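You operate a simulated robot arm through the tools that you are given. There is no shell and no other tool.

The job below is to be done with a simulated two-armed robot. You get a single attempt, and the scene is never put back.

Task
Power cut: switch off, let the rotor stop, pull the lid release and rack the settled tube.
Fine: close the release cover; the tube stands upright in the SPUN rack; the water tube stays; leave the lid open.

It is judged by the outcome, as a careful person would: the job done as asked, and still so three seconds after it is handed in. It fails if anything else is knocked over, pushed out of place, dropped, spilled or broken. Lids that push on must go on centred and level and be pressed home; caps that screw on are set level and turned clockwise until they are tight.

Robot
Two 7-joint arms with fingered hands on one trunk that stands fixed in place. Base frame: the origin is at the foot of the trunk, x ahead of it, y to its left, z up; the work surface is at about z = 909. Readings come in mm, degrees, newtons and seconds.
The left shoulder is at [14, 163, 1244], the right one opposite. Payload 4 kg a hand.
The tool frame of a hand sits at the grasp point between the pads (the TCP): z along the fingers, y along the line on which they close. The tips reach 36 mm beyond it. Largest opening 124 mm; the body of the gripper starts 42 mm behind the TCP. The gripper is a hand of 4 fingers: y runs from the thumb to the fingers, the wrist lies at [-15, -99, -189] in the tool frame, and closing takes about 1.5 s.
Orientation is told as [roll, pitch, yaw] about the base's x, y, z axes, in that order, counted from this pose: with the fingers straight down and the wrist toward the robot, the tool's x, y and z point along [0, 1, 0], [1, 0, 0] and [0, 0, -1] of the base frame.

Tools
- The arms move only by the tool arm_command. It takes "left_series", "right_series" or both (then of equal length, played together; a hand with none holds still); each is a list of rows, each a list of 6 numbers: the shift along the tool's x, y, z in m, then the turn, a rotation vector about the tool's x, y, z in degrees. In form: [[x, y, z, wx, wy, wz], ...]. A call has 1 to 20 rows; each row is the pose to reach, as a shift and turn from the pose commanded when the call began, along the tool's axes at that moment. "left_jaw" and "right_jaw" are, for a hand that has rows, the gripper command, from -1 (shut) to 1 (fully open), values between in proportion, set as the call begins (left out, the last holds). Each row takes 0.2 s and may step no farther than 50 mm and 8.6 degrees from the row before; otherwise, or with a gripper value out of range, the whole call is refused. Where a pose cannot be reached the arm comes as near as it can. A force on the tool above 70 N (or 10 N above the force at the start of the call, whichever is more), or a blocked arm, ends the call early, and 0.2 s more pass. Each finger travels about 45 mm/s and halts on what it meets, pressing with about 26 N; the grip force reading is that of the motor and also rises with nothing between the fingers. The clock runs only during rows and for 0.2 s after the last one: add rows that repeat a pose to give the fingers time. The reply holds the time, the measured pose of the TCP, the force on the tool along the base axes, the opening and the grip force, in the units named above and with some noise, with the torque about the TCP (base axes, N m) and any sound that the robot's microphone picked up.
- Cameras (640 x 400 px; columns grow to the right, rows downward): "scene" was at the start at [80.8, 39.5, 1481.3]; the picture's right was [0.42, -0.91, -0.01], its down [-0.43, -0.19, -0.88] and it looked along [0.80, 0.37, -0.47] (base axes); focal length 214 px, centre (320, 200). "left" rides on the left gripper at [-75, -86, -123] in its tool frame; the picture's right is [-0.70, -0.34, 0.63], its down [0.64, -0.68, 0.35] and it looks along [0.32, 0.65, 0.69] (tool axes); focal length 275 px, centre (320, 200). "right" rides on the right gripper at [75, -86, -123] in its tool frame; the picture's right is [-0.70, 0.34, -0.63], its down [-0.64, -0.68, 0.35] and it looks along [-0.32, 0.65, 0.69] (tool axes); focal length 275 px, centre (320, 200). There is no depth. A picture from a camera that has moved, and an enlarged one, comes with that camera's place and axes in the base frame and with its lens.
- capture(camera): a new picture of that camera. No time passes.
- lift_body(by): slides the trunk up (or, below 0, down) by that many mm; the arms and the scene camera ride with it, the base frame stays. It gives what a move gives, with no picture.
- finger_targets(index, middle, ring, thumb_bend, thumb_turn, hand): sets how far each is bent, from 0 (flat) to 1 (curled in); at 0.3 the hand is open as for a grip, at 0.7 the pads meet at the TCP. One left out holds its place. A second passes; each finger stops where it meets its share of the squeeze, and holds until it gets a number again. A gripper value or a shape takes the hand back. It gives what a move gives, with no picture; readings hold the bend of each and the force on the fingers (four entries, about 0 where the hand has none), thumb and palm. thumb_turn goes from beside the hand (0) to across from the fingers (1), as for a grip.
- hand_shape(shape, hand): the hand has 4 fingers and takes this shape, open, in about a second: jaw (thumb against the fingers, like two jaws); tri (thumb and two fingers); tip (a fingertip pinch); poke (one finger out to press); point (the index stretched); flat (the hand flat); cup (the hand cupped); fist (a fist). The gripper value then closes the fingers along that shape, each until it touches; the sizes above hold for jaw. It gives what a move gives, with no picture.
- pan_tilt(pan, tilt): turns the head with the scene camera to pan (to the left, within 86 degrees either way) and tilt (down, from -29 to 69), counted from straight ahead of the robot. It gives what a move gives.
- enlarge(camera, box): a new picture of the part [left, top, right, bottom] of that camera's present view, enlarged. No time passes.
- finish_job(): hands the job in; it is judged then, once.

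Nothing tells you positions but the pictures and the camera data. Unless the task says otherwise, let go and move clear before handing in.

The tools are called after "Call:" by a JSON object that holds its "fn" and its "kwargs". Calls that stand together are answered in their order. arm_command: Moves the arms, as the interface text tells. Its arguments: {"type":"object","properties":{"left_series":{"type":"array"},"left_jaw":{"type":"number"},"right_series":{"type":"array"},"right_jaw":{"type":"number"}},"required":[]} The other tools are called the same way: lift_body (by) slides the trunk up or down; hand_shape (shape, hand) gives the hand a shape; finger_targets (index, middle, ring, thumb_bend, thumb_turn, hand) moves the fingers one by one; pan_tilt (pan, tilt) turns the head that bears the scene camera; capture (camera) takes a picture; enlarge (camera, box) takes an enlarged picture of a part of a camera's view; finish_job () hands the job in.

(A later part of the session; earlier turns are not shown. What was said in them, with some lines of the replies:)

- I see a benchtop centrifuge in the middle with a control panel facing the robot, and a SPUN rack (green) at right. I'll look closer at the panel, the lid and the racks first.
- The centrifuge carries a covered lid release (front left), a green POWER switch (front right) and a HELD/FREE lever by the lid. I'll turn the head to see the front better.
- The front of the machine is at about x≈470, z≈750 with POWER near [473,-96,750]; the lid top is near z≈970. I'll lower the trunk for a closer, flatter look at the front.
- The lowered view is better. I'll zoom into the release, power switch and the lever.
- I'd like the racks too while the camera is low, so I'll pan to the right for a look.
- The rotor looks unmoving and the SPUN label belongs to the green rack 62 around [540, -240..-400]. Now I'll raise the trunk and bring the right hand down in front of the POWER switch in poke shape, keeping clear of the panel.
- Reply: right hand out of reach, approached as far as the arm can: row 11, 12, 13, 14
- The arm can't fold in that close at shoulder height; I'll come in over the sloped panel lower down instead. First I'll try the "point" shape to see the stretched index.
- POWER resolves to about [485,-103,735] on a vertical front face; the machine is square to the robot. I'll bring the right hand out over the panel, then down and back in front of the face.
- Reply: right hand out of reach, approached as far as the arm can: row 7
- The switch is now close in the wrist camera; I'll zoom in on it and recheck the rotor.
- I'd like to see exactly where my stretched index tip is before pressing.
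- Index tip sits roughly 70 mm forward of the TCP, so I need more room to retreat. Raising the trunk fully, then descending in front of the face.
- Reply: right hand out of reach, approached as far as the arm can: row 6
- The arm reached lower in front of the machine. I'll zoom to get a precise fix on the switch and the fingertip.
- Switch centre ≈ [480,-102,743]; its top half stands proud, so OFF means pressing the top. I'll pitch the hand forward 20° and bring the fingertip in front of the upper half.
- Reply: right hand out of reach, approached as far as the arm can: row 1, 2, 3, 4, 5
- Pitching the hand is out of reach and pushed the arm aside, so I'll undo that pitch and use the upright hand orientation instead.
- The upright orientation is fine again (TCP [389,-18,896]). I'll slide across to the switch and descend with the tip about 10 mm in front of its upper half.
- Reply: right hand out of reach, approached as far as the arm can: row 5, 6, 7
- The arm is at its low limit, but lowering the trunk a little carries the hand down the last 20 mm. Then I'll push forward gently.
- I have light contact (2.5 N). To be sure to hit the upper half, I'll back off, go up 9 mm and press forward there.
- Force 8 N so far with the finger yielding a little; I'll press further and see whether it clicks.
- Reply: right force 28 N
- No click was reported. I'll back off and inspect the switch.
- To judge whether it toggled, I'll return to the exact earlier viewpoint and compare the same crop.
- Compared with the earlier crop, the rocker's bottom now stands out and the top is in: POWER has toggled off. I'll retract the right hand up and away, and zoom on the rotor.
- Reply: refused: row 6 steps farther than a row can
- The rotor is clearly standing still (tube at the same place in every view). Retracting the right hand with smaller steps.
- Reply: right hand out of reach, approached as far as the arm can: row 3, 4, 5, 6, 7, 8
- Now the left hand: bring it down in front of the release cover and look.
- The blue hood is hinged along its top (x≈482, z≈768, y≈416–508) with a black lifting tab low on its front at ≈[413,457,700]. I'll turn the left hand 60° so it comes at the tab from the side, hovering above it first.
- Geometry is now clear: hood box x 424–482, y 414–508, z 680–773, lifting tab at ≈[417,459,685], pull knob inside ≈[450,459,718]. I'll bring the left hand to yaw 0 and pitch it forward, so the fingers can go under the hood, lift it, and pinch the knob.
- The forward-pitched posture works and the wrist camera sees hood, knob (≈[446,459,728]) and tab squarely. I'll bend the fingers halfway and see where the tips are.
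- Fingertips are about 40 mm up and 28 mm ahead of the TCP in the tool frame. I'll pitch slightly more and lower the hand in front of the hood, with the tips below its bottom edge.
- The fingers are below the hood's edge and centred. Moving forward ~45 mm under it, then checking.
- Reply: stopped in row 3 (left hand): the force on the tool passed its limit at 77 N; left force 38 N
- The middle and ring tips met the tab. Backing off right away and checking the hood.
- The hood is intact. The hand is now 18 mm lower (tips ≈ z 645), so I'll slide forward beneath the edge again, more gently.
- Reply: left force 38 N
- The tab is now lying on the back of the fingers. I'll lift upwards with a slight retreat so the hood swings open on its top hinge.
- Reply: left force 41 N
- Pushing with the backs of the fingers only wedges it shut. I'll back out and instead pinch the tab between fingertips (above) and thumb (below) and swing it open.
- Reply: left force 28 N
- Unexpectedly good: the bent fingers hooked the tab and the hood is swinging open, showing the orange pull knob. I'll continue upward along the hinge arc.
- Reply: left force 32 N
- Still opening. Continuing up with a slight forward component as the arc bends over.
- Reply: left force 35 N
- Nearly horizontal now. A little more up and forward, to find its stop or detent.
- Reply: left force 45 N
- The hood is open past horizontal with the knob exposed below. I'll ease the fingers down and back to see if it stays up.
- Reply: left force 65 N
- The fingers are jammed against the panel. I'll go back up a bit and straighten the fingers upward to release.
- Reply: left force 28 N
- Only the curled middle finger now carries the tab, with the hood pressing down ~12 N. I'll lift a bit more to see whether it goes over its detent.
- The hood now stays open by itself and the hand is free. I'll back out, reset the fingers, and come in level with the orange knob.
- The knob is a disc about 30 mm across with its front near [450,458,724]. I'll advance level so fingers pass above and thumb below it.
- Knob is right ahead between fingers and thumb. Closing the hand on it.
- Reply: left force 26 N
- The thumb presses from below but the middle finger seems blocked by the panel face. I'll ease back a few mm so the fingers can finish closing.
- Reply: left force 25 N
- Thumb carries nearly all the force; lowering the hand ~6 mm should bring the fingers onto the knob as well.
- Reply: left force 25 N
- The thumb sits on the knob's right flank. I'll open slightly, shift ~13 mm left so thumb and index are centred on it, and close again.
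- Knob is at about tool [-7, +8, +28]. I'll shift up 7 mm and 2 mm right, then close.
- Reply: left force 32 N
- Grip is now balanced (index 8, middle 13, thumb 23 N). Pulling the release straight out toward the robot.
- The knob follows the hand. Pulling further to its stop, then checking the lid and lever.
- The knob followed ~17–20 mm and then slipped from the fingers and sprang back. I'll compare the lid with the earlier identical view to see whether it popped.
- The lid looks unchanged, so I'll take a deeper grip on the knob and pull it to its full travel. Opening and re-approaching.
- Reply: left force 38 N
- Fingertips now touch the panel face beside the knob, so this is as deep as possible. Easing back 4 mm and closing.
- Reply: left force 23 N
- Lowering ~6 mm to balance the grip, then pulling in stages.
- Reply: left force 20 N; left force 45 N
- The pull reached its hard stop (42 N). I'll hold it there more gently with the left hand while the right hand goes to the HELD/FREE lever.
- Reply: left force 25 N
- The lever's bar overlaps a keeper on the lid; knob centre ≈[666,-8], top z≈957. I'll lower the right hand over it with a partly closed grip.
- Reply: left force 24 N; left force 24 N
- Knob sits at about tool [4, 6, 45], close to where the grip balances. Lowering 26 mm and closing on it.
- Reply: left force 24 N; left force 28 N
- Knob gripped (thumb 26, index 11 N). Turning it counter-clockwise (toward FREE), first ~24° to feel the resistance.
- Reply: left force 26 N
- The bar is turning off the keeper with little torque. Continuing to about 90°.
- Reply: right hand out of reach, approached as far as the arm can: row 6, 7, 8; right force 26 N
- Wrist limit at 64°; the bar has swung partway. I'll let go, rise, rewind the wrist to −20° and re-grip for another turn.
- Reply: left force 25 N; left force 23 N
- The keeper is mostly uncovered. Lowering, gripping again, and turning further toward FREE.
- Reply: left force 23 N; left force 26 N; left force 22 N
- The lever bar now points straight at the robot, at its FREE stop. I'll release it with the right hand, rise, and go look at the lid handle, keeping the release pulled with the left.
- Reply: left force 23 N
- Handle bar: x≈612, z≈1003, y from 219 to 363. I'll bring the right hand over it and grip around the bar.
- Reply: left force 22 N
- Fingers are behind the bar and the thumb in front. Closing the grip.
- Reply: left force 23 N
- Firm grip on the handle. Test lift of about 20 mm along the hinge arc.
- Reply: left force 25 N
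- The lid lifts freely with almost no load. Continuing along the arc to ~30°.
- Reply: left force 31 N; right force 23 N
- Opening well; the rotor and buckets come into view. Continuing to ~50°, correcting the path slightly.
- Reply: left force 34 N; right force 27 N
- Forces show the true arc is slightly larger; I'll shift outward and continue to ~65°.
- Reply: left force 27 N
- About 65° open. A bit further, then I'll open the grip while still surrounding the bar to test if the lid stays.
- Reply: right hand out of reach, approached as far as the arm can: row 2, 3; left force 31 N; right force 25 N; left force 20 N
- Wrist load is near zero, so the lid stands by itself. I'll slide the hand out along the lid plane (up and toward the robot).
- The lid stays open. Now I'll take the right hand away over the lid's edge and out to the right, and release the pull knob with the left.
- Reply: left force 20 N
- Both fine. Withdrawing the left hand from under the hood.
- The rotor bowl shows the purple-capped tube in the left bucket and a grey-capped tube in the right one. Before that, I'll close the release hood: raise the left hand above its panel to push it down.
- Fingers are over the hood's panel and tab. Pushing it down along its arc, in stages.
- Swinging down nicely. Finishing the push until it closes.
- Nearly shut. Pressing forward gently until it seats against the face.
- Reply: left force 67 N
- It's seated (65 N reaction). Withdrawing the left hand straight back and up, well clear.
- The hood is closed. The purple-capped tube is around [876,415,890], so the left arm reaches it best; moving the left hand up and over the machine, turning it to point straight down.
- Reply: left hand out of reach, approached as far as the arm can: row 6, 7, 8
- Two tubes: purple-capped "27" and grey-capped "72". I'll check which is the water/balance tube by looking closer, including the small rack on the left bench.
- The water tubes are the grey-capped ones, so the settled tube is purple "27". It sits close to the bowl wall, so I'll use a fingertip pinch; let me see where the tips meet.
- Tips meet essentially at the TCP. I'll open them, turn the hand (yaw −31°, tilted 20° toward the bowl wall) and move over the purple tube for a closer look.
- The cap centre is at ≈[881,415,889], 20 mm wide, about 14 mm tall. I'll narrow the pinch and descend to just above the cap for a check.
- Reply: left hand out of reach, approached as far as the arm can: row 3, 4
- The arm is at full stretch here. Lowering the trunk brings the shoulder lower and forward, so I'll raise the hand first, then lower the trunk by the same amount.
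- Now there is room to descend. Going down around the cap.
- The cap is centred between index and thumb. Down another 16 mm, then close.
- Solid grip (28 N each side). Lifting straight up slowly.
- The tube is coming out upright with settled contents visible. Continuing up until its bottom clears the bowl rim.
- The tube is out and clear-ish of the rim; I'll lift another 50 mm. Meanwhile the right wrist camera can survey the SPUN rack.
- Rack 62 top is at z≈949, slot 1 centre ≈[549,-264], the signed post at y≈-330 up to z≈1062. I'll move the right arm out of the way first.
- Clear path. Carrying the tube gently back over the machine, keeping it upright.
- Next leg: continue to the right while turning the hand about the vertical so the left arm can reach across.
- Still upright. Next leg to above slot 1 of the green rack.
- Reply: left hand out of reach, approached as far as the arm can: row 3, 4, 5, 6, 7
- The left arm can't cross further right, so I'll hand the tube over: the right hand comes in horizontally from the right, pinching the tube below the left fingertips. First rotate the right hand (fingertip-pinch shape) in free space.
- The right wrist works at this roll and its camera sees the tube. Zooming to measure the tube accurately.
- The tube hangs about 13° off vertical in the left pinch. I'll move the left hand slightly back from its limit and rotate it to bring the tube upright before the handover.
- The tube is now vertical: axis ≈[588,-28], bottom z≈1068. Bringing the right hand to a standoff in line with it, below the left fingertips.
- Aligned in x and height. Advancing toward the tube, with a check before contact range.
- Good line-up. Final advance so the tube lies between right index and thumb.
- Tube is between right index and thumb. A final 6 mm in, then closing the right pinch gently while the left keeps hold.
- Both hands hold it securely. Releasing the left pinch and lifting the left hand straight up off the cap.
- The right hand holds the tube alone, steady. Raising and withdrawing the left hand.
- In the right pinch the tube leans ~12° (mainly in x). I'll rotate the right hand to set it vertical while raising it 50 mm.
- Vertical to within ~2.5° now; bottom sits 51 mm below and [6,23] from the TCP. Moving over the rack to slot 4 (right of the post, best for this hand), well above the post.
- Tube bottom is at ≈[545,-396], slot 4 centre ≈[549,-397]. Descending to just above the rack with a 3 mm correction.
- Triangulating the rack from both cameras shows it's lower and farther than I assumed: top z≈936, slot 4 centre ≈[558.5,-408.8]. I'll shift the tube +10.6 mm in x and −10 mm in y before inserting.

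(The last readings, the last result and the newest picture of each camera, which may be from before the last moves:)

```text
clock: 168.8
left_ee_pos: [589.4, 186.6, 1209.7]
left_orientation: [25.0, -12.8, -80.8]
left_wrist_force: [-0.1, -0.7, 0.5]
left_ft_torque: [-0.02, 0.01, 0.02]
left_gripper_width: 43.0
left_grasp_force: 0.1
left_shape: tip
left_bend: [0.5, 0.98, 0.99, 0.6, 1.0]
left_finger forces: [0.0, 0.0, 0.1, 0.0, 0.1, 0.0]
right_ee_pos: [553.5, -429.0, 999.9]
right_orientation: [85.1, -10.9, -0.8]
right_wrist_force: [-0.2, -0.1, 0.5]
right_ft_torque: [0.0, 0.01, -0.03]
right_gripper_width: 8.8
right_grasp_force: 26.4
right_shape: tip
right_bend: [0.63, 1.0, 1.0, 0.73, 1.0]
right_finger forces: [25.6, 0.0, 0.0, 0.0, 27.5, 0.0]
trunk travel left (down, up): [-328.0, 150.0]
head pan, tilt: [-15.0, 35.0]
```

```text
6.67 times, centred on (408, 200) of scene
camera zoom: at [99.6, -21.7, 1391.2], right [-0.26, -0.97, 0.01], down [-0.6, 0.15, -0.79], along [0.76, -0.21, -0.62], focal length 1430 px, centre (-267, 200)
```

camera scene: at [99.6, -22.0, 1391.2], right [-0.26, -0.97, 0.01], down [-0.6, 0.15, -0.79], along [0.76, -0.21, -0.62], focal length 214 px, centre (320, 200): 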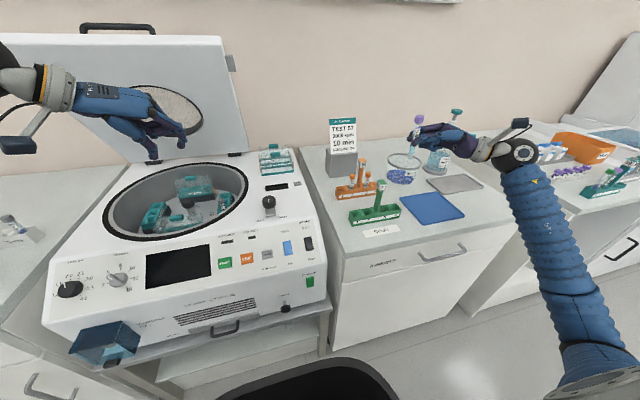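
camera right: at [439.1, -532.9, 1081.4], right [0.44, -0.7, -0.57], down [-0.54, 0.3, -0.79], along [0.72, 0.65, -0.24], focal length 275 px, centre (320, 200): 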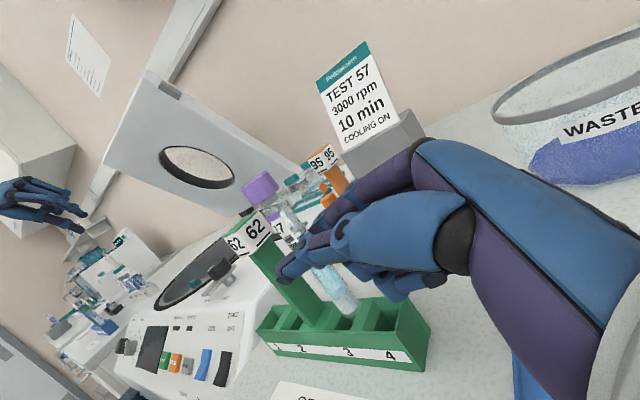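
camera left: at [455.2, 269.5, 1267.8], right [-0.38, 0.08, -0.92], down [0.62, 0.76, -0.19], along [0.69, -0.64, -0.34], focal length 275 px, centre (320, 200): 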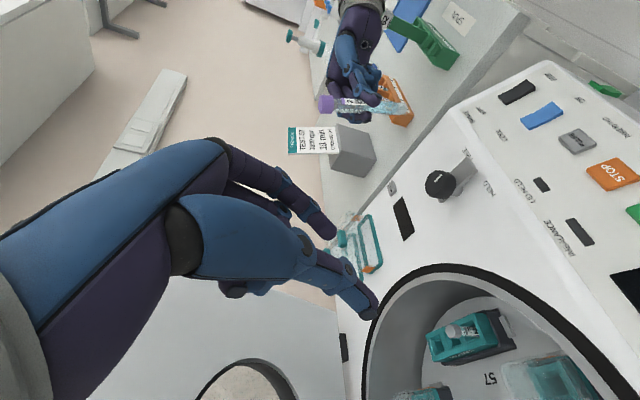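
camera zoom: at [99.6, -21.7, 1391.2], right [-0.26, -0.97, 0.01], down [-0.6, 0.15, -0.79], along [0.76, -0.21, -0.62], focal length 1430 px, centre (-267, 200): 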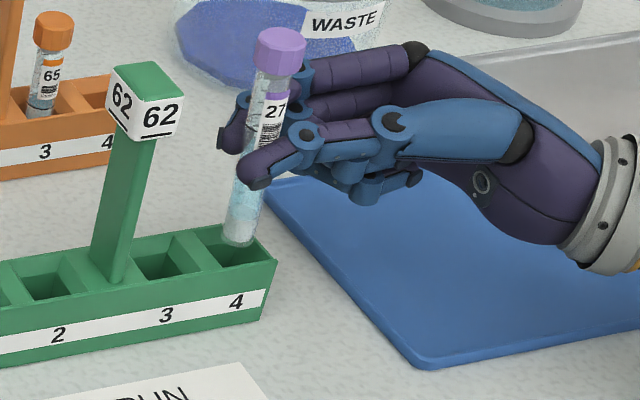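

Call:
{"fn": "enlarge", "kwargs": {"camera": "right", "box": [300, 280, 400, 350]}}

Call:
{"fn": "enlarge", "kwargs": {"camera": "scene", "box": [384, 186, 424, 216]}}

```text
5.71 times, centred on (350, 315) of right
camera zoom: at [450.4, -542.6, 1066.9], right [0.44, -0.7, -0.57], down [-0.54, 0.3, -0.79], along [0.72, 0.65, -0.24], focal length 1573 px, centre (149, -457)
```

zoom: 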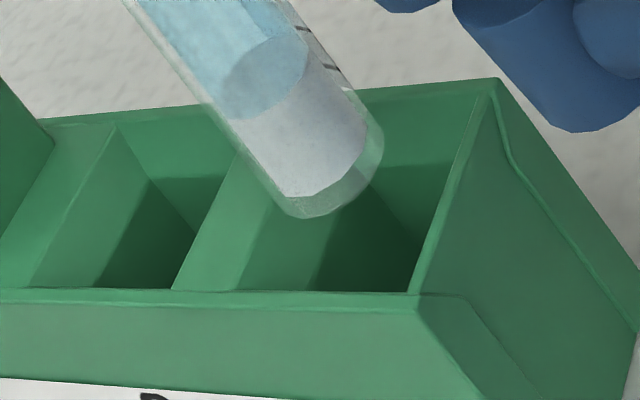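

```text
13.33 times, centred on (404, 201) of scene
camera zoom: at [99.6, -21.7, 1391.2], right [-0.26, -0.97, 0.01], down [-0.6, 0.15, -0.79], along [0.76, -0.21, -0.62], focal length 2860 px, centre (-800, 187)
```

zoom: 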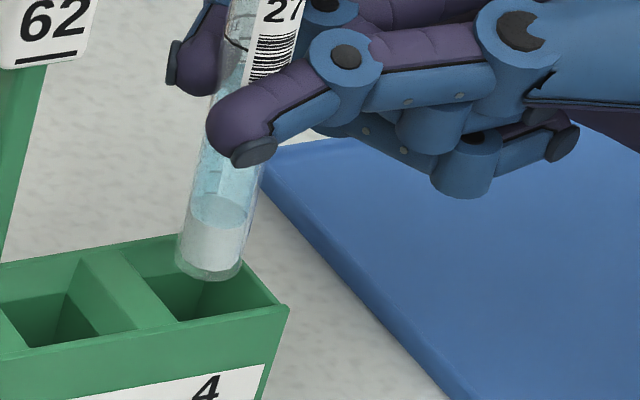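

In both views the tube bottom coincides with the centre of slot 4's opening, so it is at the mouth of the slot. Lowering in small steps while watching force.

Call:
{"fn": "arm_command", "kwargs": {"right_series": [[-0.0059, -0.0011, 0.0005, 0, 0, 0], [-0.0117, -0.0022, 0.001, 0, 0, 0]]}}

Call:
{"fn": "enlarge", "kwargs": {"camera": "right", "box": [300, 280, 400, 350]}}

Call:
{"fn": "enlarge", "kwargs": {"camera": "scene", "box": [384, 186, 424, 216]}}

```text
clock: 169.4
left_ee_pos: [590.1, 186.6, 1211.0]
left_orientation: [25.1, -12.8, -80.7]
left_wrist_force: [0.3, -0.4, -0.2]
left_ft_torque: [0.02, -0.02, -0.01]
left_gripper_width: 42.9
left_grasp_force: 0.0
left_shape: tip
left_bend: [0.5, 0.98, 0.99, 0.6, 1.0]
left_finger forces: [0.0, 0.0, 0.0, 0.1, 0.0, 0.1]
right_ee_pos: [552.9, -427.3, 988.4]
right_orientation: [85.3, -10.9, -0.9]
right_wrist_force: [0.3, 0.2, -0.5]
right_ft_torque: [0.0, -0.03, -0.01]
right_gripper_width: 9.2
right_grasp_force: 25.4
right_shape: tip
right_bend: [0.63, 1.0, 1.0, 0.73, 1.0]
right_finger forces: [25.6, 0.1, 0.0, 0.1, 27.5, 0.1]
trunk travel left (down, up): [-328.0, 150.0]
head pan, tilt: [-15.0, 35.0]
```

```text
5.71 times, centred on (350, 315) of right
camera zoom: at [450.9, -541.8, 1054.5], right [0.44, -0.7, -0.57], down [-0.54, 0.3, -0.79], along [0.72, 0.65, -0.24], focal length 1573 px, centre (149, -457)
```

zoom: 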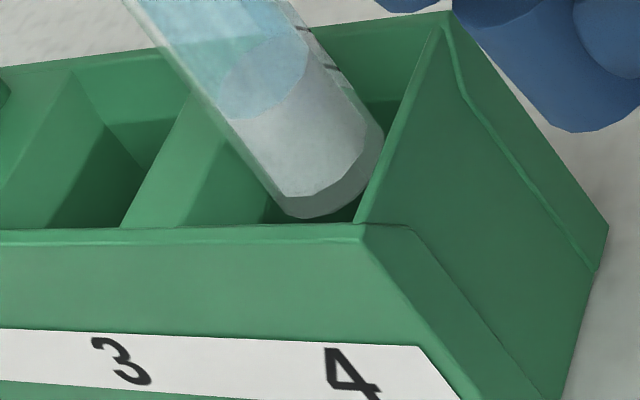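

```text
13.33 times, centred on (404, 201) of scene
camera zoom: at [99.6, -21.7, 1391.2], right [-0.26, -0.97, 0.01], down [-0.6, 0.15, -0.79], along [0.76, -0.21, -0.62], focal length 2860 px, centre (-800, 187)
```

zoom: 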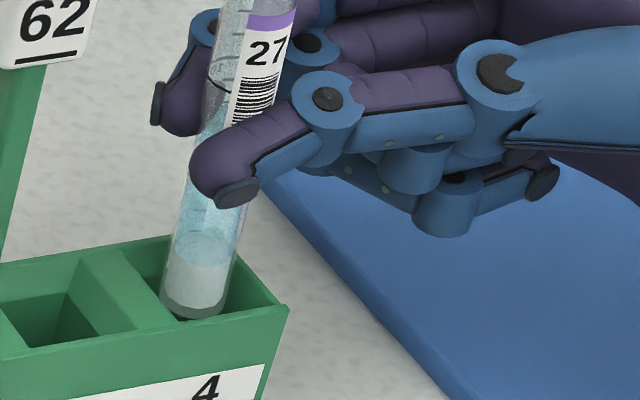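

Both views are consistent with the tube ~11 mm inside slot 4, centred, with no contact force. Continuing down.

Call:
{"fn": "arm_command", "kwargs": {"right_series": [[-0.0049, -0.0009, 0.0004, 0, 0, 0], [-0.0098, -0.0019, 0.0008, 0, 0, 0]]}}

Call:
{"fn": "enlarge", "kwargs": {"camera": "right", "box": [300, 280, 400, 350]}}

Call:
{"fn": "enlarge", "kwargs": {"camera": "scene", "box": [384, 186, 424, 216]}}

```text
clock: 170.0
left_ee_pos: [589.1, 187.5, 1210.0]
left_orientation: [24.9, -12.7, -80.9]
left_wrist_force: [0.3, -0.4, 0.3]
left_ft_torque: [0.0, -0.03, -0.02]
left_gripper_width: 42.9
left_grasp_force: 0.1
left_shape: tip
left_bend: [0.5, 0.98, 0.99, 0.6, 1.0]
left_finger forces: [0.1, 0.0, 0.0, 0.0, 0.0, 0.0]
right_ee_pos: [553.9, -428.0, 978.1]
right_orientation: [85.1, -10.8, -0.9]
right_wrist_force: [0.8, -0.1, 0.0]
right_ft_torque: [0.02, -0.01, -0.02]
right_gripper_width: 9.1
right_grasp_force: 25.4
right_shape: tip
right_bend: [0.63, 1.0, 1.0, 0.73, 1.0]
right_finger forces: [25.8, 0.1, 0.1, 0.1, 27.5, 0.1]
trunk travel left (down, up): [-328.0, 150.0]
head pan, tilt: [-15.0, 35.0]
```

```text
5.71 times, centred on (350, 315) of right
camera zoom: at [450.8, -542.0, 1044.7], right [0.44, -0.7, -0.57], down [-0.54, 0.3, -0.79], along [0.72, 0.65, -0.24], focal length 1573 px, centre (149, -457)
```

zoom: 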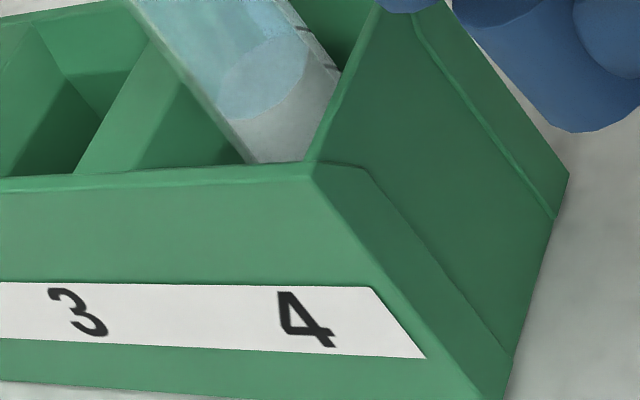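

```text
13.33 times, centred on (404, 201) of scene
camera zoom: at [99.6, -21.7, 1391.2], right [-0.26, -0.97, 0.01], down [-0.6, 0.15, -0.79], along [0.76, -0.21, -0.62], focal length 2860 px, centre (-800, 187)
```

zoom: 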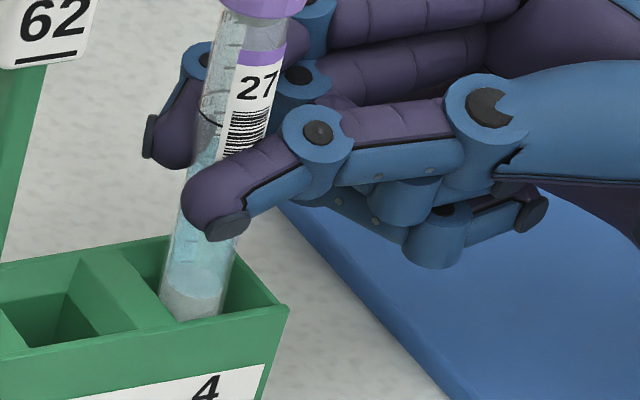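

The tube's end is now hidden behind the slot walls - it's in. Lowering until it meets the floor.

Call:
{"fn": "arm_command", "kwargs": {"right_series": [[-0.0029, -0.0006, 0.0002, 0, 0, 0], [-0.0059, -0.0011, 0.0005, 0, 0, 0], [-0.0088, -0.0017, 0.0007, 0, 0, 0], [-0.0108, -0.0021, 0.0009, 0, 0, 0]]}}

Call:
{"fn": "enlarge", "kwargs": {"camera": "scene", "box": [376, 160, 440, 220]}}

```text
clock: 171.0
left_ee_pos: [587.3, 188.5, 1210.8]
left_orientation: [25.1, -12.7, -80.7]
left_wrist_force: [-0.2, 0.2, 0.1]
left_ft_torque: [-0.04, -0.01, -0.03]
left_gripper_width: 42.9
left_grasp_force: 0.1
left_shape: tip
left_bend: [0.5, 0.98, 0.99, 0.6, 1.0]
left_finger forces: [0.0, 0.1, 0.0, 0.0, 0.0, 0.0]
right_ee_pos: [552.6, -427.8, 969.4]
right_orientation: [84.9, -11.0, -0.9]
right_wrist_force: [-0.4, -0.4, 0.7]
right_ft_torque: [-0.02, 0.02, -0.01]
right_gripper_width: 9.4
right_grasp_force: 26.1
right_shape: tip
right_bend: [0.63, 1.0, 1.0, 0.73, 1.0]
right_finger forces: [25.8, 0.0, 0.0, 0.0, 27.5, 0.0]
trunk travel left (down, up): [-328.0, 150.0]
head pan, tilt: [-15.0, 35.0]
```

```text
6.67 times, centred on (408, 190) of scene
camera zoom: at [98.4, -20.6, 1391.6], right [-0.26, -0.97, 0.01], down [-0.6, 0.15, -0.79], along [0.76, -0.21, -0.62], focal length 1430 px, centre (-267, 267)
```

zoom: 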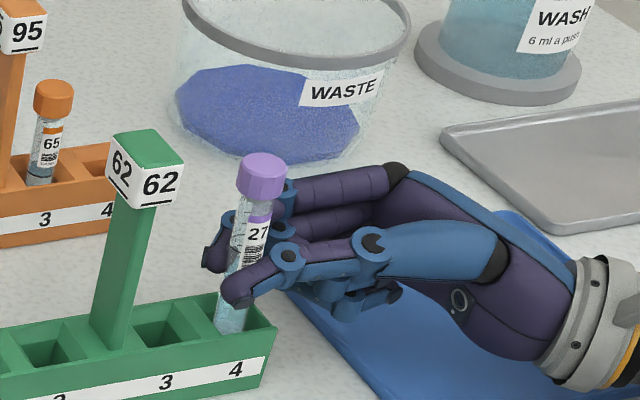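

Call:
{"fn": "arm_command", "kwargs": {"right_series": [[-0.0029, -0.0006, 0.0002, 0, 0, 0], [-0.0049, -0.0009, 0.0004, 0, 0, 0], [-0.0049, -0.0009, 0.0004, 0, 0, 0]]}}

Call:
{"fn": "capture", "kwargs": {"camera": "right"}}

Call:
{"fn": "enlarge", "kwargs": {"camera": "scene", "box": [376, 160, 440, 220]}}

```text
clock: 171.8
left_ee_pos: [586.5, 188.8, 1212.1]
left_orientation: [25.2, -13.0, -80.8]
left_wrist_force: [-0.1, -0.8, 0.4]
left_ft_torque: [0.0, -0.01, 0.02]
left_gripper_width: 43.0
left_grasp_force: 0.1
left_shape: tip
left_bend: [0.5, 0.98, 0.99, 0.6, 1.0]
left_finger forces: [0.0, 0.0, 0.0, 0.1, 0.0, 0.0]
right_ee_pos: [550.7, -428.7, 969.0]
right_orientation: [84.8, -11.3, -0.9]
right_wrist_force: [-0.6, 0.2, 0.2]
right_ft_torque: [-0.02, -0.03, -0.01]
right_gripper_width: 9.0
right_grasp_force: 25.9
right_shape: tip
right_bend: [0.63, 1.0, 1.0, 0.73, 1.0]
right_finger forces: [25.8, 0.0, 0.1, 0.0, 27.3, 0.1]
trunk travel left (down, up): [-328.0, 150.0]
head pan, tilt: [-15.0, 35.0]
```

```text
taken
camera right: at [447.0, -540.5, 1034.8], right [0.44, -0.7, -0.56], down [-0.53, 0.29, -0.79], along [0.72, 0.65, -0.24], focal length 275 px, centre (320, 200)
```

right: 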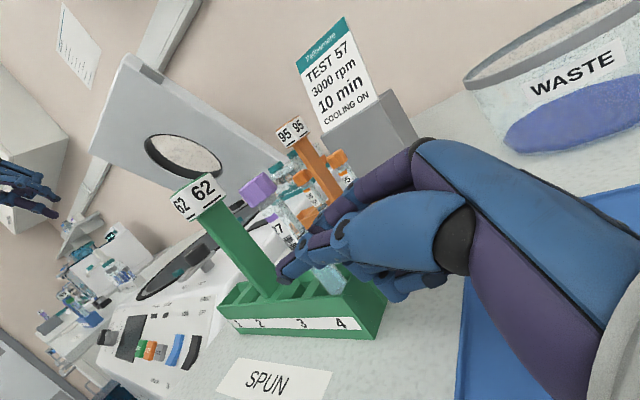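

```text
6.67 times, centred on (408, 190) of scene
camera zoom: at [95.4, -18.4, 1392.2], right [-0.26, -0.97, 0.02], down [-0.6, 0.15, -0.79], along [0.76, -0.21, -0.61], focal length 1430 px, centre (-267, 267)
```

zoom: 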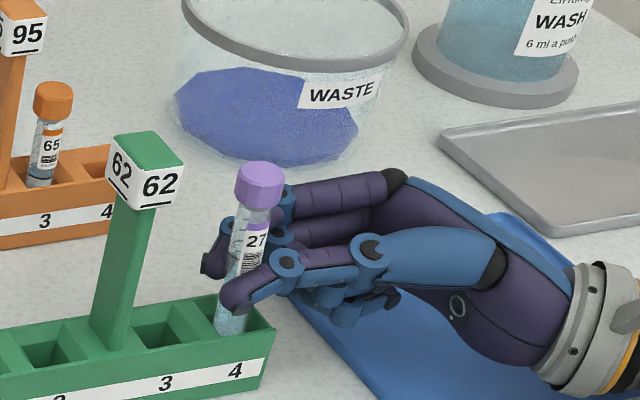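

The arm has stopped descending because the right wrist is resting on the bench edge (the body flexed slightly). I'll relieve that by rising 3 mm; the tube is a few mm above the slot floor, so I'll then open the pinch gently.

Call:
{"fn": "arm_command", "kwargs": {"right_series": [[0.003, 0.0006, -0.0002, 0, 0, 0], [0.003, 0.0006, -0.0002, 0, 0, 0]]}}

Call:
{"fn": "enlarge", "kwargs": {"camera": "scene", "box": [376, 160, 440, 220]}}

Call:
{"fn": "capture", "kwargs": {"camera": "scene"}}

```text
clock: 172.4
left_ee_pos: [586.0, 189.4, 1212.3]
left_orientation: [25.1, -12.7, -80.7]
left_wrist_force: [0.1, 0.5, 0.0]
left_ft_torque: [-0.03, -0.01, 0.03]
left_gripper_width: 43.1
left_grasp_force: 0.0
left_shape: tip
left_bend: [0.5, 0.98, 0.99, 0.6, 1.0]
left_finger forces: [0.1, 0.0, 0.1, 0.0, 0.0, 0.0]
right_ee_pos: [550.7, -428.0, 968.8]
right_orientation: [84.9, -11.0, -0.9]
right_wrist_force: [0.2, -0.3, -0.3]
right_ft_torque: [-0.05, -0.02, 0.0]
right_gripper_width: 9.1
right_grasp_force: 26.4
right_shape: tip
right_bend: [0.63, 1.0, 1.0, 0.73, 1.0]
right_finger forces: [25.6, 0.1, 0.1, 0.0, 27.4, 0.0]
trunk travel left (down, up): [-328.0, 150.0]
head pan, tilt: [-15.0, 35.0]
```

```text
6.67 times, centred on (408, 190) of scene
camera zoom: at [95.2, -18.9, 1391.6], right [-0.26, -0.97, 0.02], down [-0.6, 0.15, -0.79], along [0.76, -0.21, -0.61], focal length 1430 px, centre (-267, 267)
```

zoom: 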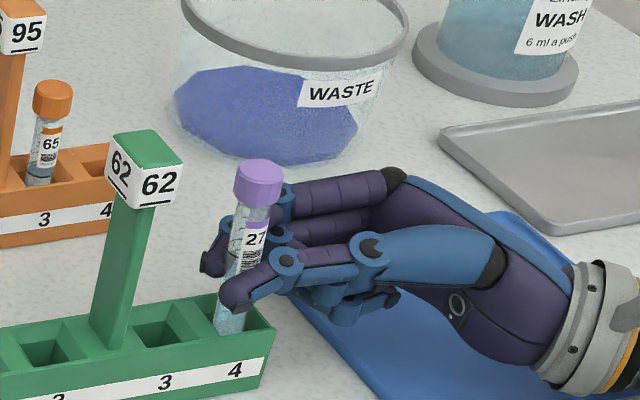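

```text
taken
camera scene: at [95.2, -18.9, 1391.6], right [-0.26, -0.97, 0.02], down [-0.6, 0.15, -0.79], along [0.76, -0.21, -0.61], focal length 214 px, centre (320, 200)
```

scene: 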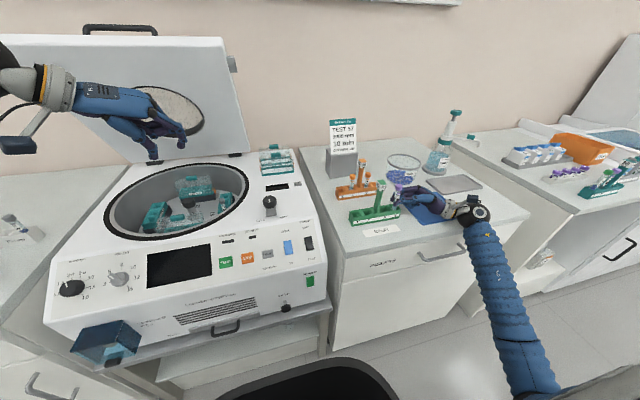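

Call:
{"fn": "arm_command", "kwargs": {"right_series": [[0.0025, 0.0005, -0.0002, 0, 0, 0], [0.005, 0.001, -0.0004, 0, 0, 0], [0.005, 0.001, -0.0004, 0, 0, 0]]}}

Call:
{"fn": "enlarge", "kwargs": {"camera": "scene", "box": [376, 160, 440, 220]}}

Call:
{"fn": "enlarge", "kwargs": {"camera": "right", "box": [220, 160, 400, 350]}}

```text
clock: 173.2
left_ee_pos: [587.6, 188.3, 1211.7]
left_orientation: [25.0, -12.9, -80.8]
left_wrist_force: [-1.1, 0.1, -0.1]
left_ft_torque: [0.02, 0.02, 0.01]
left_gripper_width: 42.9
left_grasp_force: 0.0
left_shape: tip
left_bend: [0.5, 0.98, 0.99, 0.6, 1.0]
left_finger forces: [0.0, 0.0, 0.0, 0.2, 0.0, 0.0]
right_ee_pos: [551.2, -426.7, 969.8]
right_orientation: [85.2, -10.8, -0.8]
right_wrist_force: [0.6, -0.9, -1.1]
right_ft_torque: [0.0, 0.01, 0.04]
right_gripper_width: 9.1
right_grasp_force: 26.3
right_shape: tip
right_bend: [0.63, 1.0, 1.0, 0.73, 1.0]
right_finger forces: [25.6, 0.0, 0.0, 0.1, 27.7, 0.0]
trunk travel left (down, up): [-328.0, 150.0]
head pan, tilt: [-15.0, 35.0]
```

```text
6.67 times, centred on (408, 190) of scene
camera zoom: at [97.2, -20.4, 1391.1], right [-0.26, -0.97, 0.01], down [-0.6, 0.15, -0.79], along [0.76, -0.21, -0.62], focal length 1430 px, centre (-267, 267)
```

zoom: 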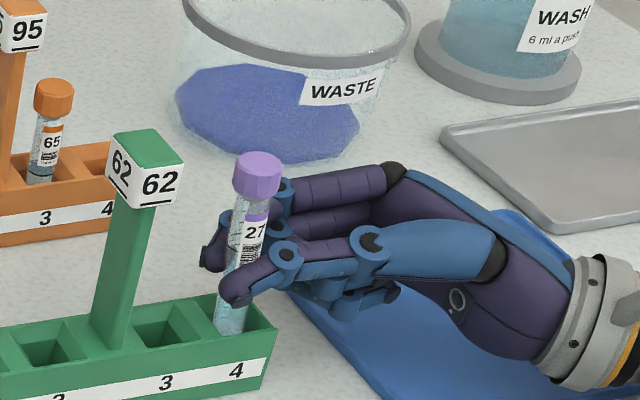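

```text
2.11 times, centred on (310, 255) of right
camera zoom: at [449.5, -540.7, 1036.6], right [0.44, -0.7, -0.57], down [-0.54, 0.3, -0.79], along [0.72, 0.65, -0.24], focal length 580 px, centre (341, 84)
```

zoom: 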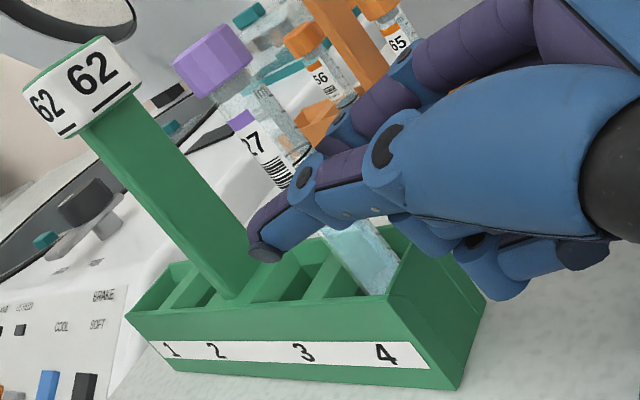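

The tube is seated in slot 4. Opening the right pinch slowly.

Call:
{"fn": "arm_command", "kwargs": {"right_series": [[0, 0, 0, 0, 0, 0], [0, 0, 0, 0, 0, 0], [0, 0, 0, 0, 0, 0]], "right_jaw": -0.65}}

Call:
{"fn": "enlarge", "kwargs": {"camera": "scene", "box": [376, 160, 440, 220]}}

Call:
{"fn": "enlarge", "kwargs": {"camera": "right", "box": [220, 160, 400, 350]}}

```text
clock: 174.0
left_ee_pos: [587.6, 188.8, 1211.3]
left_orientation: [25.0, -12.8, -80.9]
left_wrist_force: [-0.7, -0.2, 0.0]
left_ft_torque: [0.0, -0.04, 0.02]
left_gripper_width: 42.8
left_grasp_force: 0.0
left_shape: tip
left_bend: [0.5, 0.98, 0.99, 0.6, 1.0]
left_finger forces: [0.0, 0.0, 0.0, 0.1, 0.0, 0.0]
right_ee_pos: [553.5, -428.1, 970.2]
right_orientation: [85.2, -10.8, -0.7]
right_wrist_force: [0.3, 0.3, 0.7]
right_ft_torque: [-0.02, 0.04, -0.01]
right_gripper_width: 21.6
right_grasp_force: 0.1
right_shape: tip
right_bend: [0.59, 0.98, 0.99, 0.66, 1.0]
right_finger forces: [0.0, 0.0, 0.0, 0.0, 0.0, 0.1]
trunk travel left (down, up): [-328.0, 150.0]
head pan, tilt: [-15.0, 35.0]
```

```text
6.67 times, centred on (408, 190) of scene
camera zoom: at [98.9, -20.8, 1391.2], right [-0.26, -0.97, 0.01], down [-0.6, 0.15, -0.79], along [0.76, -0.21, -0.62], focal length 1430 px, centre (-267, 267)
```

zoom: 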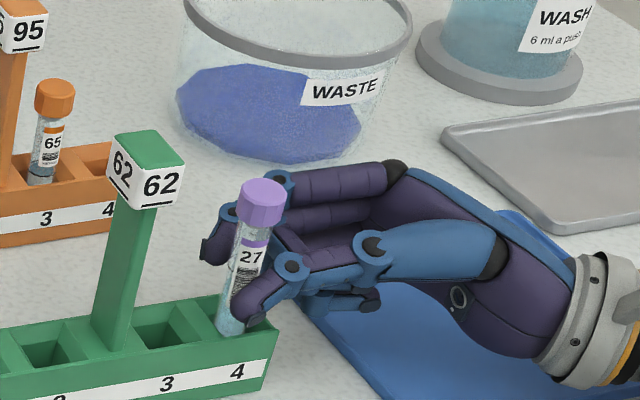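

```text
2.11 times, centred on (310, 255) of right
camera zoom: at [450.8, -541.0, 1037.4], right [0.44, -0.7, -0.57], down [-0.54, 0.3, -0.79], along [0.72, 0.65, -0.24], focal length 580 px, centre (341, 84)
```

zoom: 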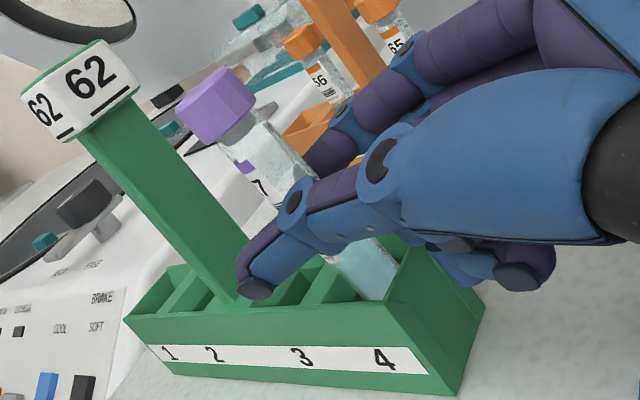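

The tube settled in the slot, standing upright. Opening wider and withdrawing the right hand straight back from it.

Call:
{"fn": "arm_command", "kwargs": {"right_series": [[0, 0, 0, 0, 0, 0], [0, 0, 0, 0, 0, 0], [0.001, 0, -0.01, 0, 0, 0], [0.003, 0, -0.025, 0, 0, 0], [0.008, 0.001, -0.045, 0, 0, 0], [0.02, 0.004, -0.075, 0, 0, 0]], "right_jaw": -0.35}}

Call:
{"fn": "enlarge", "kwargs": {"camera": "scene", "box": [350, 150, 446, 230]}}

Call:
{"fn": "capture", "kwargs": {"camera": "right"}}

```text
clock: 175.4
left_ee_pos: [588.9, 187.3, 1210.1]
left_orientation: [25.0, -12.8, -80.8]
left_wrist_force: [0.2, -0.7, -0.2]
left_ft_torque: [0.03, -0.01, 0.03]
left_gripper_width: 42.9
left_grasp_force: 0.1
left_shape: tip
left_bend: [0.5, 0.98, 0.99, 0.6, 1.0]
left_finger forces: [0.0, 0.0, 0.0, 0.1, 0.0, 0.0]
right_ee_pos: [552.6, -501.1, 997.2]
right_orientation: [85.1, -10.9, -0.8]
right_wrist_force: [0.6, -0.3, 0.0]
right_ft_torque: [-0.04, -0.03, 0.01]
right_gripper_width: 38.7
right_grasp_force: 0.2
right_shape: tip
right_bend: [0.51, 0.97, 0.99, 0.62, 1.0]
right_finger forces: [0.1, 0.1, 0.0, 0.0, 0.0, 0.0]
trunk travel left (down, up): [-328.0, 150.0]
head pan, tilt: [-15.0, 35.0]
```

```text
5.00 times, centred on (398, 190) of scene
camera zoom: at [99.6, -21.9, 1391.2], right [-0.26, -0.97, 0.01], down [-0.6, 0.15, -0.79], along [0.76, -0.21, -0.62], focal length 1072 px, centre (-70, 250)
```

zoom: 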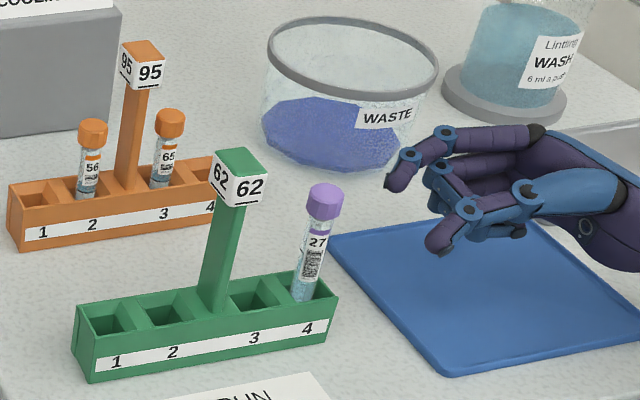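

```text
taken
camera right: at [448.9, -615.1, 1062.9], right [0.44, -0.7, -0.57], down [-0.54, 0.3, -0.79], along [0.72, 0.65, -0.24], focal length 275 px, centre (320, 200)
```

right: 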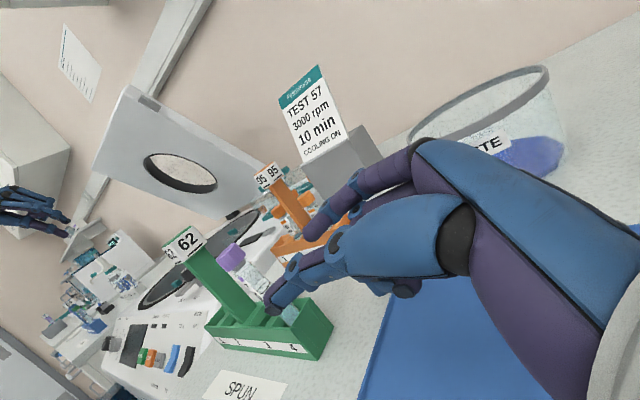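

The tube stands upright in slot 4 of the SPUN rack. Raising the right hand clear, then a final inspection all round.

Call:
{"fn": "arm_command", "kwargs": {"right_series": [[0.0343, 0.0065, -0.003, 0, 0, 0], [0.0685, 0.013, -0.006, 0, 0, 0], [0.1028, 0.0196, -0.0086, 0, 0, 0], [0.137, 0.026, -0.0115, 0, 0, 0], [0.1762, 0.0337, -0.0148, 0, 0, 0]]}}

Call:
{"fn": "capture", "kwargs": {"camera": "scene"}}

Call:
{"fn": "enlarge", "kwargs": {"camera": "scene", "box": [340, 150, 500, 250]}}

Call:
{"fn": "enlarge", "kwargs": {"camera": "scene", "box": [40, 150, 340, 370]}}

```text
clock: 176.6
left_ee_pos: [587.9, 188.0, 1210.1]
left_orientation: [25.0, -12.8, -80.8]
left_wrist_force: [-0.7, -0.5, 0.6]
left_ft_torque: [0.04, -0.01, -0.02]
left_gripper_width: 43.0
left_grasp_force: 0.0
left_shape: tip
left_bend: [0.5, 0.98, 0.99, 0.6, 1.0]
left_finger forces: [0.1, 0.1, 0.1, 0.1, 0.1, 0.0]
right_ee_pos: [550.2, -500.9, 1177.1]
right_orientation: [85.2, -10.8, -0.8]
right_wrist_force: [0.2, -0.5, -0.1]
right_ft_torque: [-0.02, 0.0, 0.0]
right_gripper_width: 38.6
right_grasp_force: 0.1
right_shape: tip
right_bend: [0.51, 0.97, 0.99, 0.62, 1.0]
right_finger forces: [0.0, 0.1, 0.1, 0.0, 0.0, 0.0]
trunk travel left (down, up): [-328.0, 150.0]
head pan, tilt: [-15.0, 35.0]
```

```text
taken
camera scene: at [99.6, -21.3, 1391.2], right [-0.26, -0.97, 0.01], down [-0.6, 0.15, -0.79], along [0.76, -0.21, -0.62], focal length 214 px, centre (320, 200)
```

scene: 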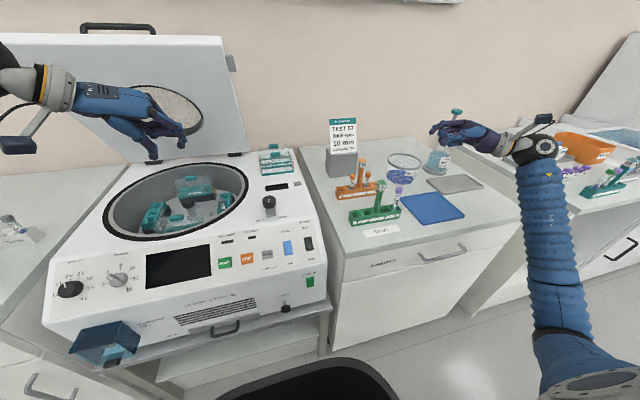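

```text
4.00 times, centred on (420, 200) of scene
camera zoom: at [99.6, -21.3, 1391.2], right [-0.26, -0.97, 0.01], down [-0.6, 0.15, -0.79], along [0.76, -0.21, -0.62], focal length 858 px, centre (-80, 200)
```

zoom: 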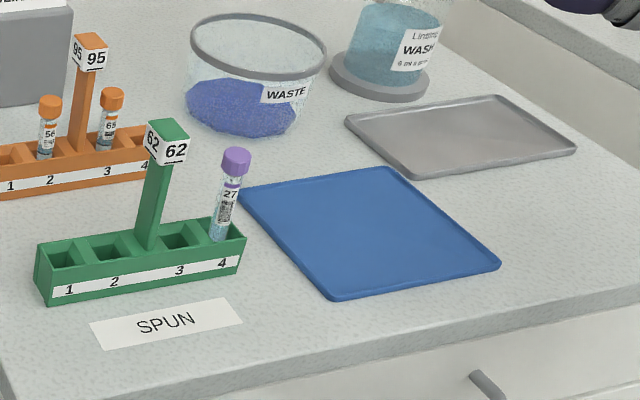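

```text
1.82 times, centred on (190, 260) of scene
camera zoom: at [99.6, -21.3, 1391.2], right [-0.26, -0.97, 0.01], down [-0.6, 0.15, -0.79], along [0.76, -0.21, -0.62], focal length 390 px, centre (556, 91)
```

zoom: 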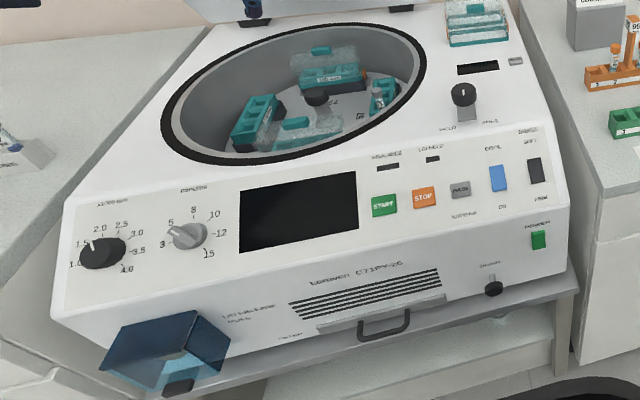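

Everything looks right; the grey water tube is still in its bucket. I'll move the left hand well clear and take a close look at the hood.

Call:
{"fn": "arm_command", "kwargs": {"left_series": [[0.003, -0.035, 0.0, 0, 0, 0], [0.006, -0.07, 0.0, 0, 0, 0], [0.009, -0.105, 0.0, 0, 0, 0], [0.012, -0.14, 0.0, 0, 0, 0], [0.015, -0.175, 0.0, 0, 0, 0], [0.018, -0.21, -0.01, 0, 0, 0]]}}

Call:
{"fn": "pan_tilt", "kwargs": {"pan": 30, "tilt": 42}}

Call:
{"fn": "capture", "kwargs": {"camera": "scene"}}

Call:
{"fn": "enlarge", "kwargs": {"camera": "scene", "box": [200, 180, 330, 290]}}

```text
clock: 178.0
left_ee_pos: [567.6, 395.8, 1180.4]
left_orientation: [24.9, -12.9, -80.8]
left_wrist_force: [-0.4, 1.0, -0.7]
left_ft_torque: [-0.01, -0.01, 0.02]
left_gripper_width: 42.9
left_grasp_force: 0.1
left_shape: tip
left_bend: [0.5, 0.98, 0.99, 0.6, 1.0]
left_finger forces: [0.1, 0.1, 0.0, 0.0, 0.0, 0.0]
right_ee_pos: [550.3, -501.0, 1178.1]
right_orientation: [85.1, -10.8, -0.9]
right_wrist_force: [0.1, -0.1, 0.5]
right_ft_torque: [-0.02, -0.05, -0.03]
right_gripper_width: 38.4
right_grasp_force: 0.0
right_shape: tip
right_bend: [0.51, 0.97, 0.99, 0.62, 1.0]
right_finger forces: [0.0, 0.0, 0.0, 0.0, 0.1, 0.0]
trunk travel left (down, up): [-328.0, 150.0]
head pan, tilt: [-15.0, 35.0]
```

```text
clock: 179.1
left_ee_pos: [568.2, 392.5, 1181.4]
left_orientation: [24.9, -12.9, -80.9]
left_wrist_force: [0.3, -0.2, 0.4]
left_ft_torque: [0.01, 0.03, -0.02]
left_gripper_width: 42.9
left_grasp_force: 0.0
left_shape: tip
left_bend: [0.5, 0.98, 0.99, 0.6, 1.0]
left_finger forces: [0.1, 0.0, 0.0, 0.0, 0.0, 0.0]
right_ee_pos: [550.7, -501.8, 1175.9]
right_orientation: [85.2, -10.8, -1.0]
right_wrist_force: [-0.1, 0.1, -0.1]
right_ft_torque: [-0.03, 0.04, 0.01]
right_gripper_width: 38.7
right_grasp_force: 0.0
right_shape: tip
right_bend: [0.51, 0.97, 0.99, 0.62, 1.0]
right_finger forces: [0.0, 0.0, 0.1, 0.0, 0.1, 0.0]
trunk travel left (down, up): [-328.0, 150.0]
head pan, tilt: [30.0, 42.0]
```

```text
taken
camera scene: at [86.4, 42.7, 1381.4], right [0.5, -0.87, -0.03], down [-0.62, -0.33, -0.71], along [0.61, 0.37, -0.7], focal length 214 px, centre (320, 200)
```

scene: 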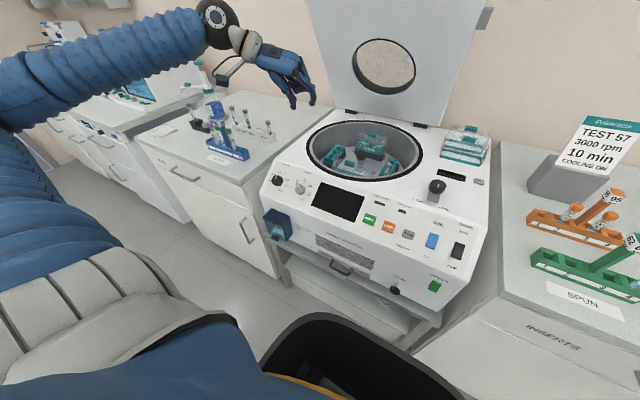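

```text
3.64 times, centred on (265, 235) of scene
camera zoom: at [86.4, 42.7, 1381.4], right [0.5, -0.87, -0.03], down [-0.62, -0.33, -0.71], along [0.61, 0.37, -0.7], focal length 780 px, centre (520, 73)
```

zoom: 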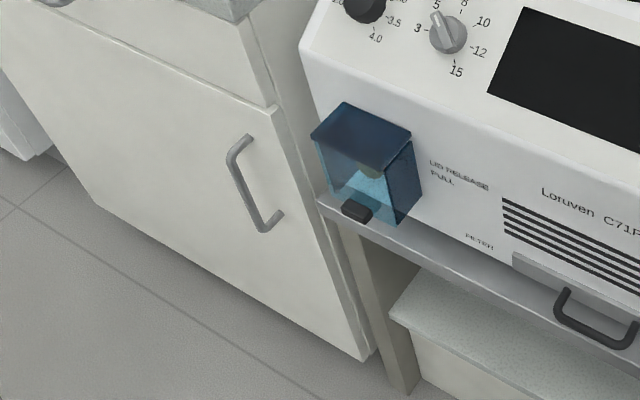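

Hood is closed and the lid stands open. One last look at the POWER rocker and the buckets before handing in.

Call:
{"fn": "enlarge", "kwargs": {"camera": "scene", "box": [400, 260, 464, 310]}}

Call:
{"fn": "enlarge", "kwargs": {"camera": "scene", "box": [300, 100, 500, 220]}}

Call:
{"fn": "enlarge", "kwargs": {"camera": "scene", "box": [180, 80, 300, 180]}}

```text
8.00 times, centred on (432, 285) of scene
camera zoom: at [86.4, 42.7, 1381.4], right [0.5, -0.87, -0.03], down [-0.62, -0.33, -0.71], along [0.61, 0.37, -0.7], focal length 1716 px, centre (-576, -480)
```

zoom: 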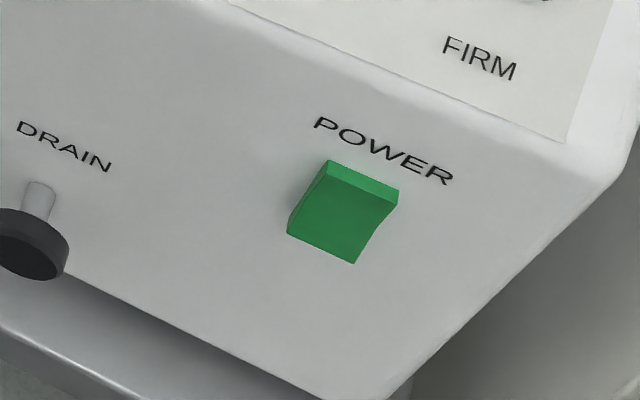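

```text
3.20 times, centred on (400, 160) of scene
camera zoom: at [86.4, 42.7, 1381.4], right [0.5, -0.87, -0.03], down [-0.62, -0.33, -0.71], along [0.61, 0.37, -0.7], focal length 686 px, centre (64, 328)
```

zoom: 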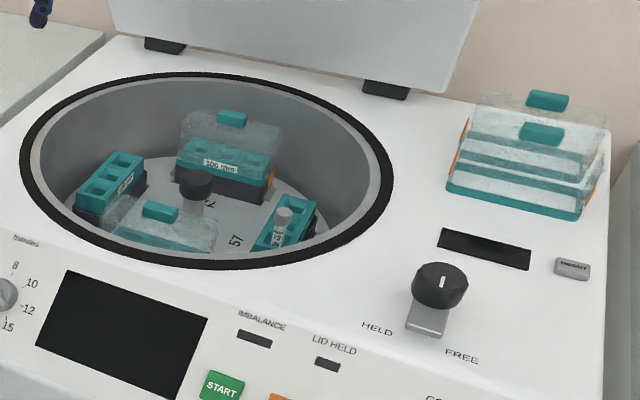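

```text
4.00 times, centred on (240, 130) of scene
camera zoom: at [86.4, 42.7, 1381.4], right [0.5, -0.87, -0.03], down [-0.62, -0.33, -0.71], along [0.61, 0.37, -0.7], focal length 858 px, centre (640, 480)
```

zoom: 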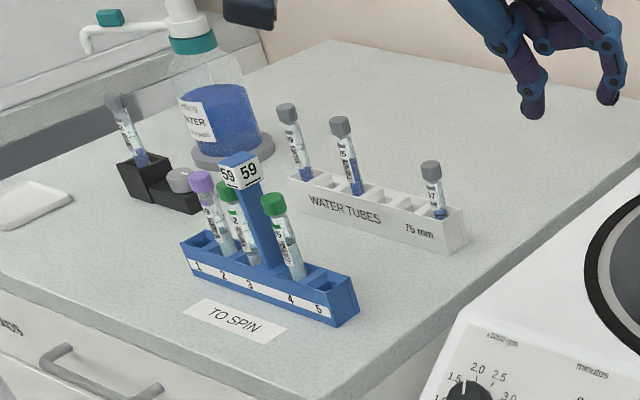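

The power switch is off, the rotor is standing still and the release hood is closed. The lid stands open, the grey water tube is still in its bucket, and tube 27 stands upright in the SPUN rack. Both hands are empty and clear, so I'm handing in.

Call:
{"fn": "finish_job", "kwargs": {}}

```text
The job is handed in.
```

I've handed the job in, and every part of it looked right in the last pictures:

- **Power:** I pressed the POWER rocker over to its other position. A before/after view from the same spot shows it moved. The switch has no on/off marks, so I took the new position as off.
- **Rotor:** it was already still when I first looked, and it stayed still in every later picture.
- **Lid:** I pulled the release to its stop, then turned the HELD/FREE lever to FREE. I raised the lid to about 65°, where it stays open by itself.
- **Release cover:** closed and pressed home.
- **Settled tube:** the purple-capped tube 27 stands in slot 4 of the SPUN rack. It looked upright, within a few degrees, and it dropped about a centimetre when I let go.
- **Water tube:** the grey-capped tube 72 is still in its bucket.

Four things happened along the way:

- **Handover:** the left arm couldn't reach the rack, so I passed the tube to the right hand in mid-air.
- **Release cover knock:** my fingers hit its tab once at about 77 N while I was opening it. I saw no damage.
- **Release knob:** it slipped from my fingers on the first pull and sprang back.
- **Bench edge:** the right forearm or wrist leaned on it briefly while I lowered the tube. Nothing there looked moved.
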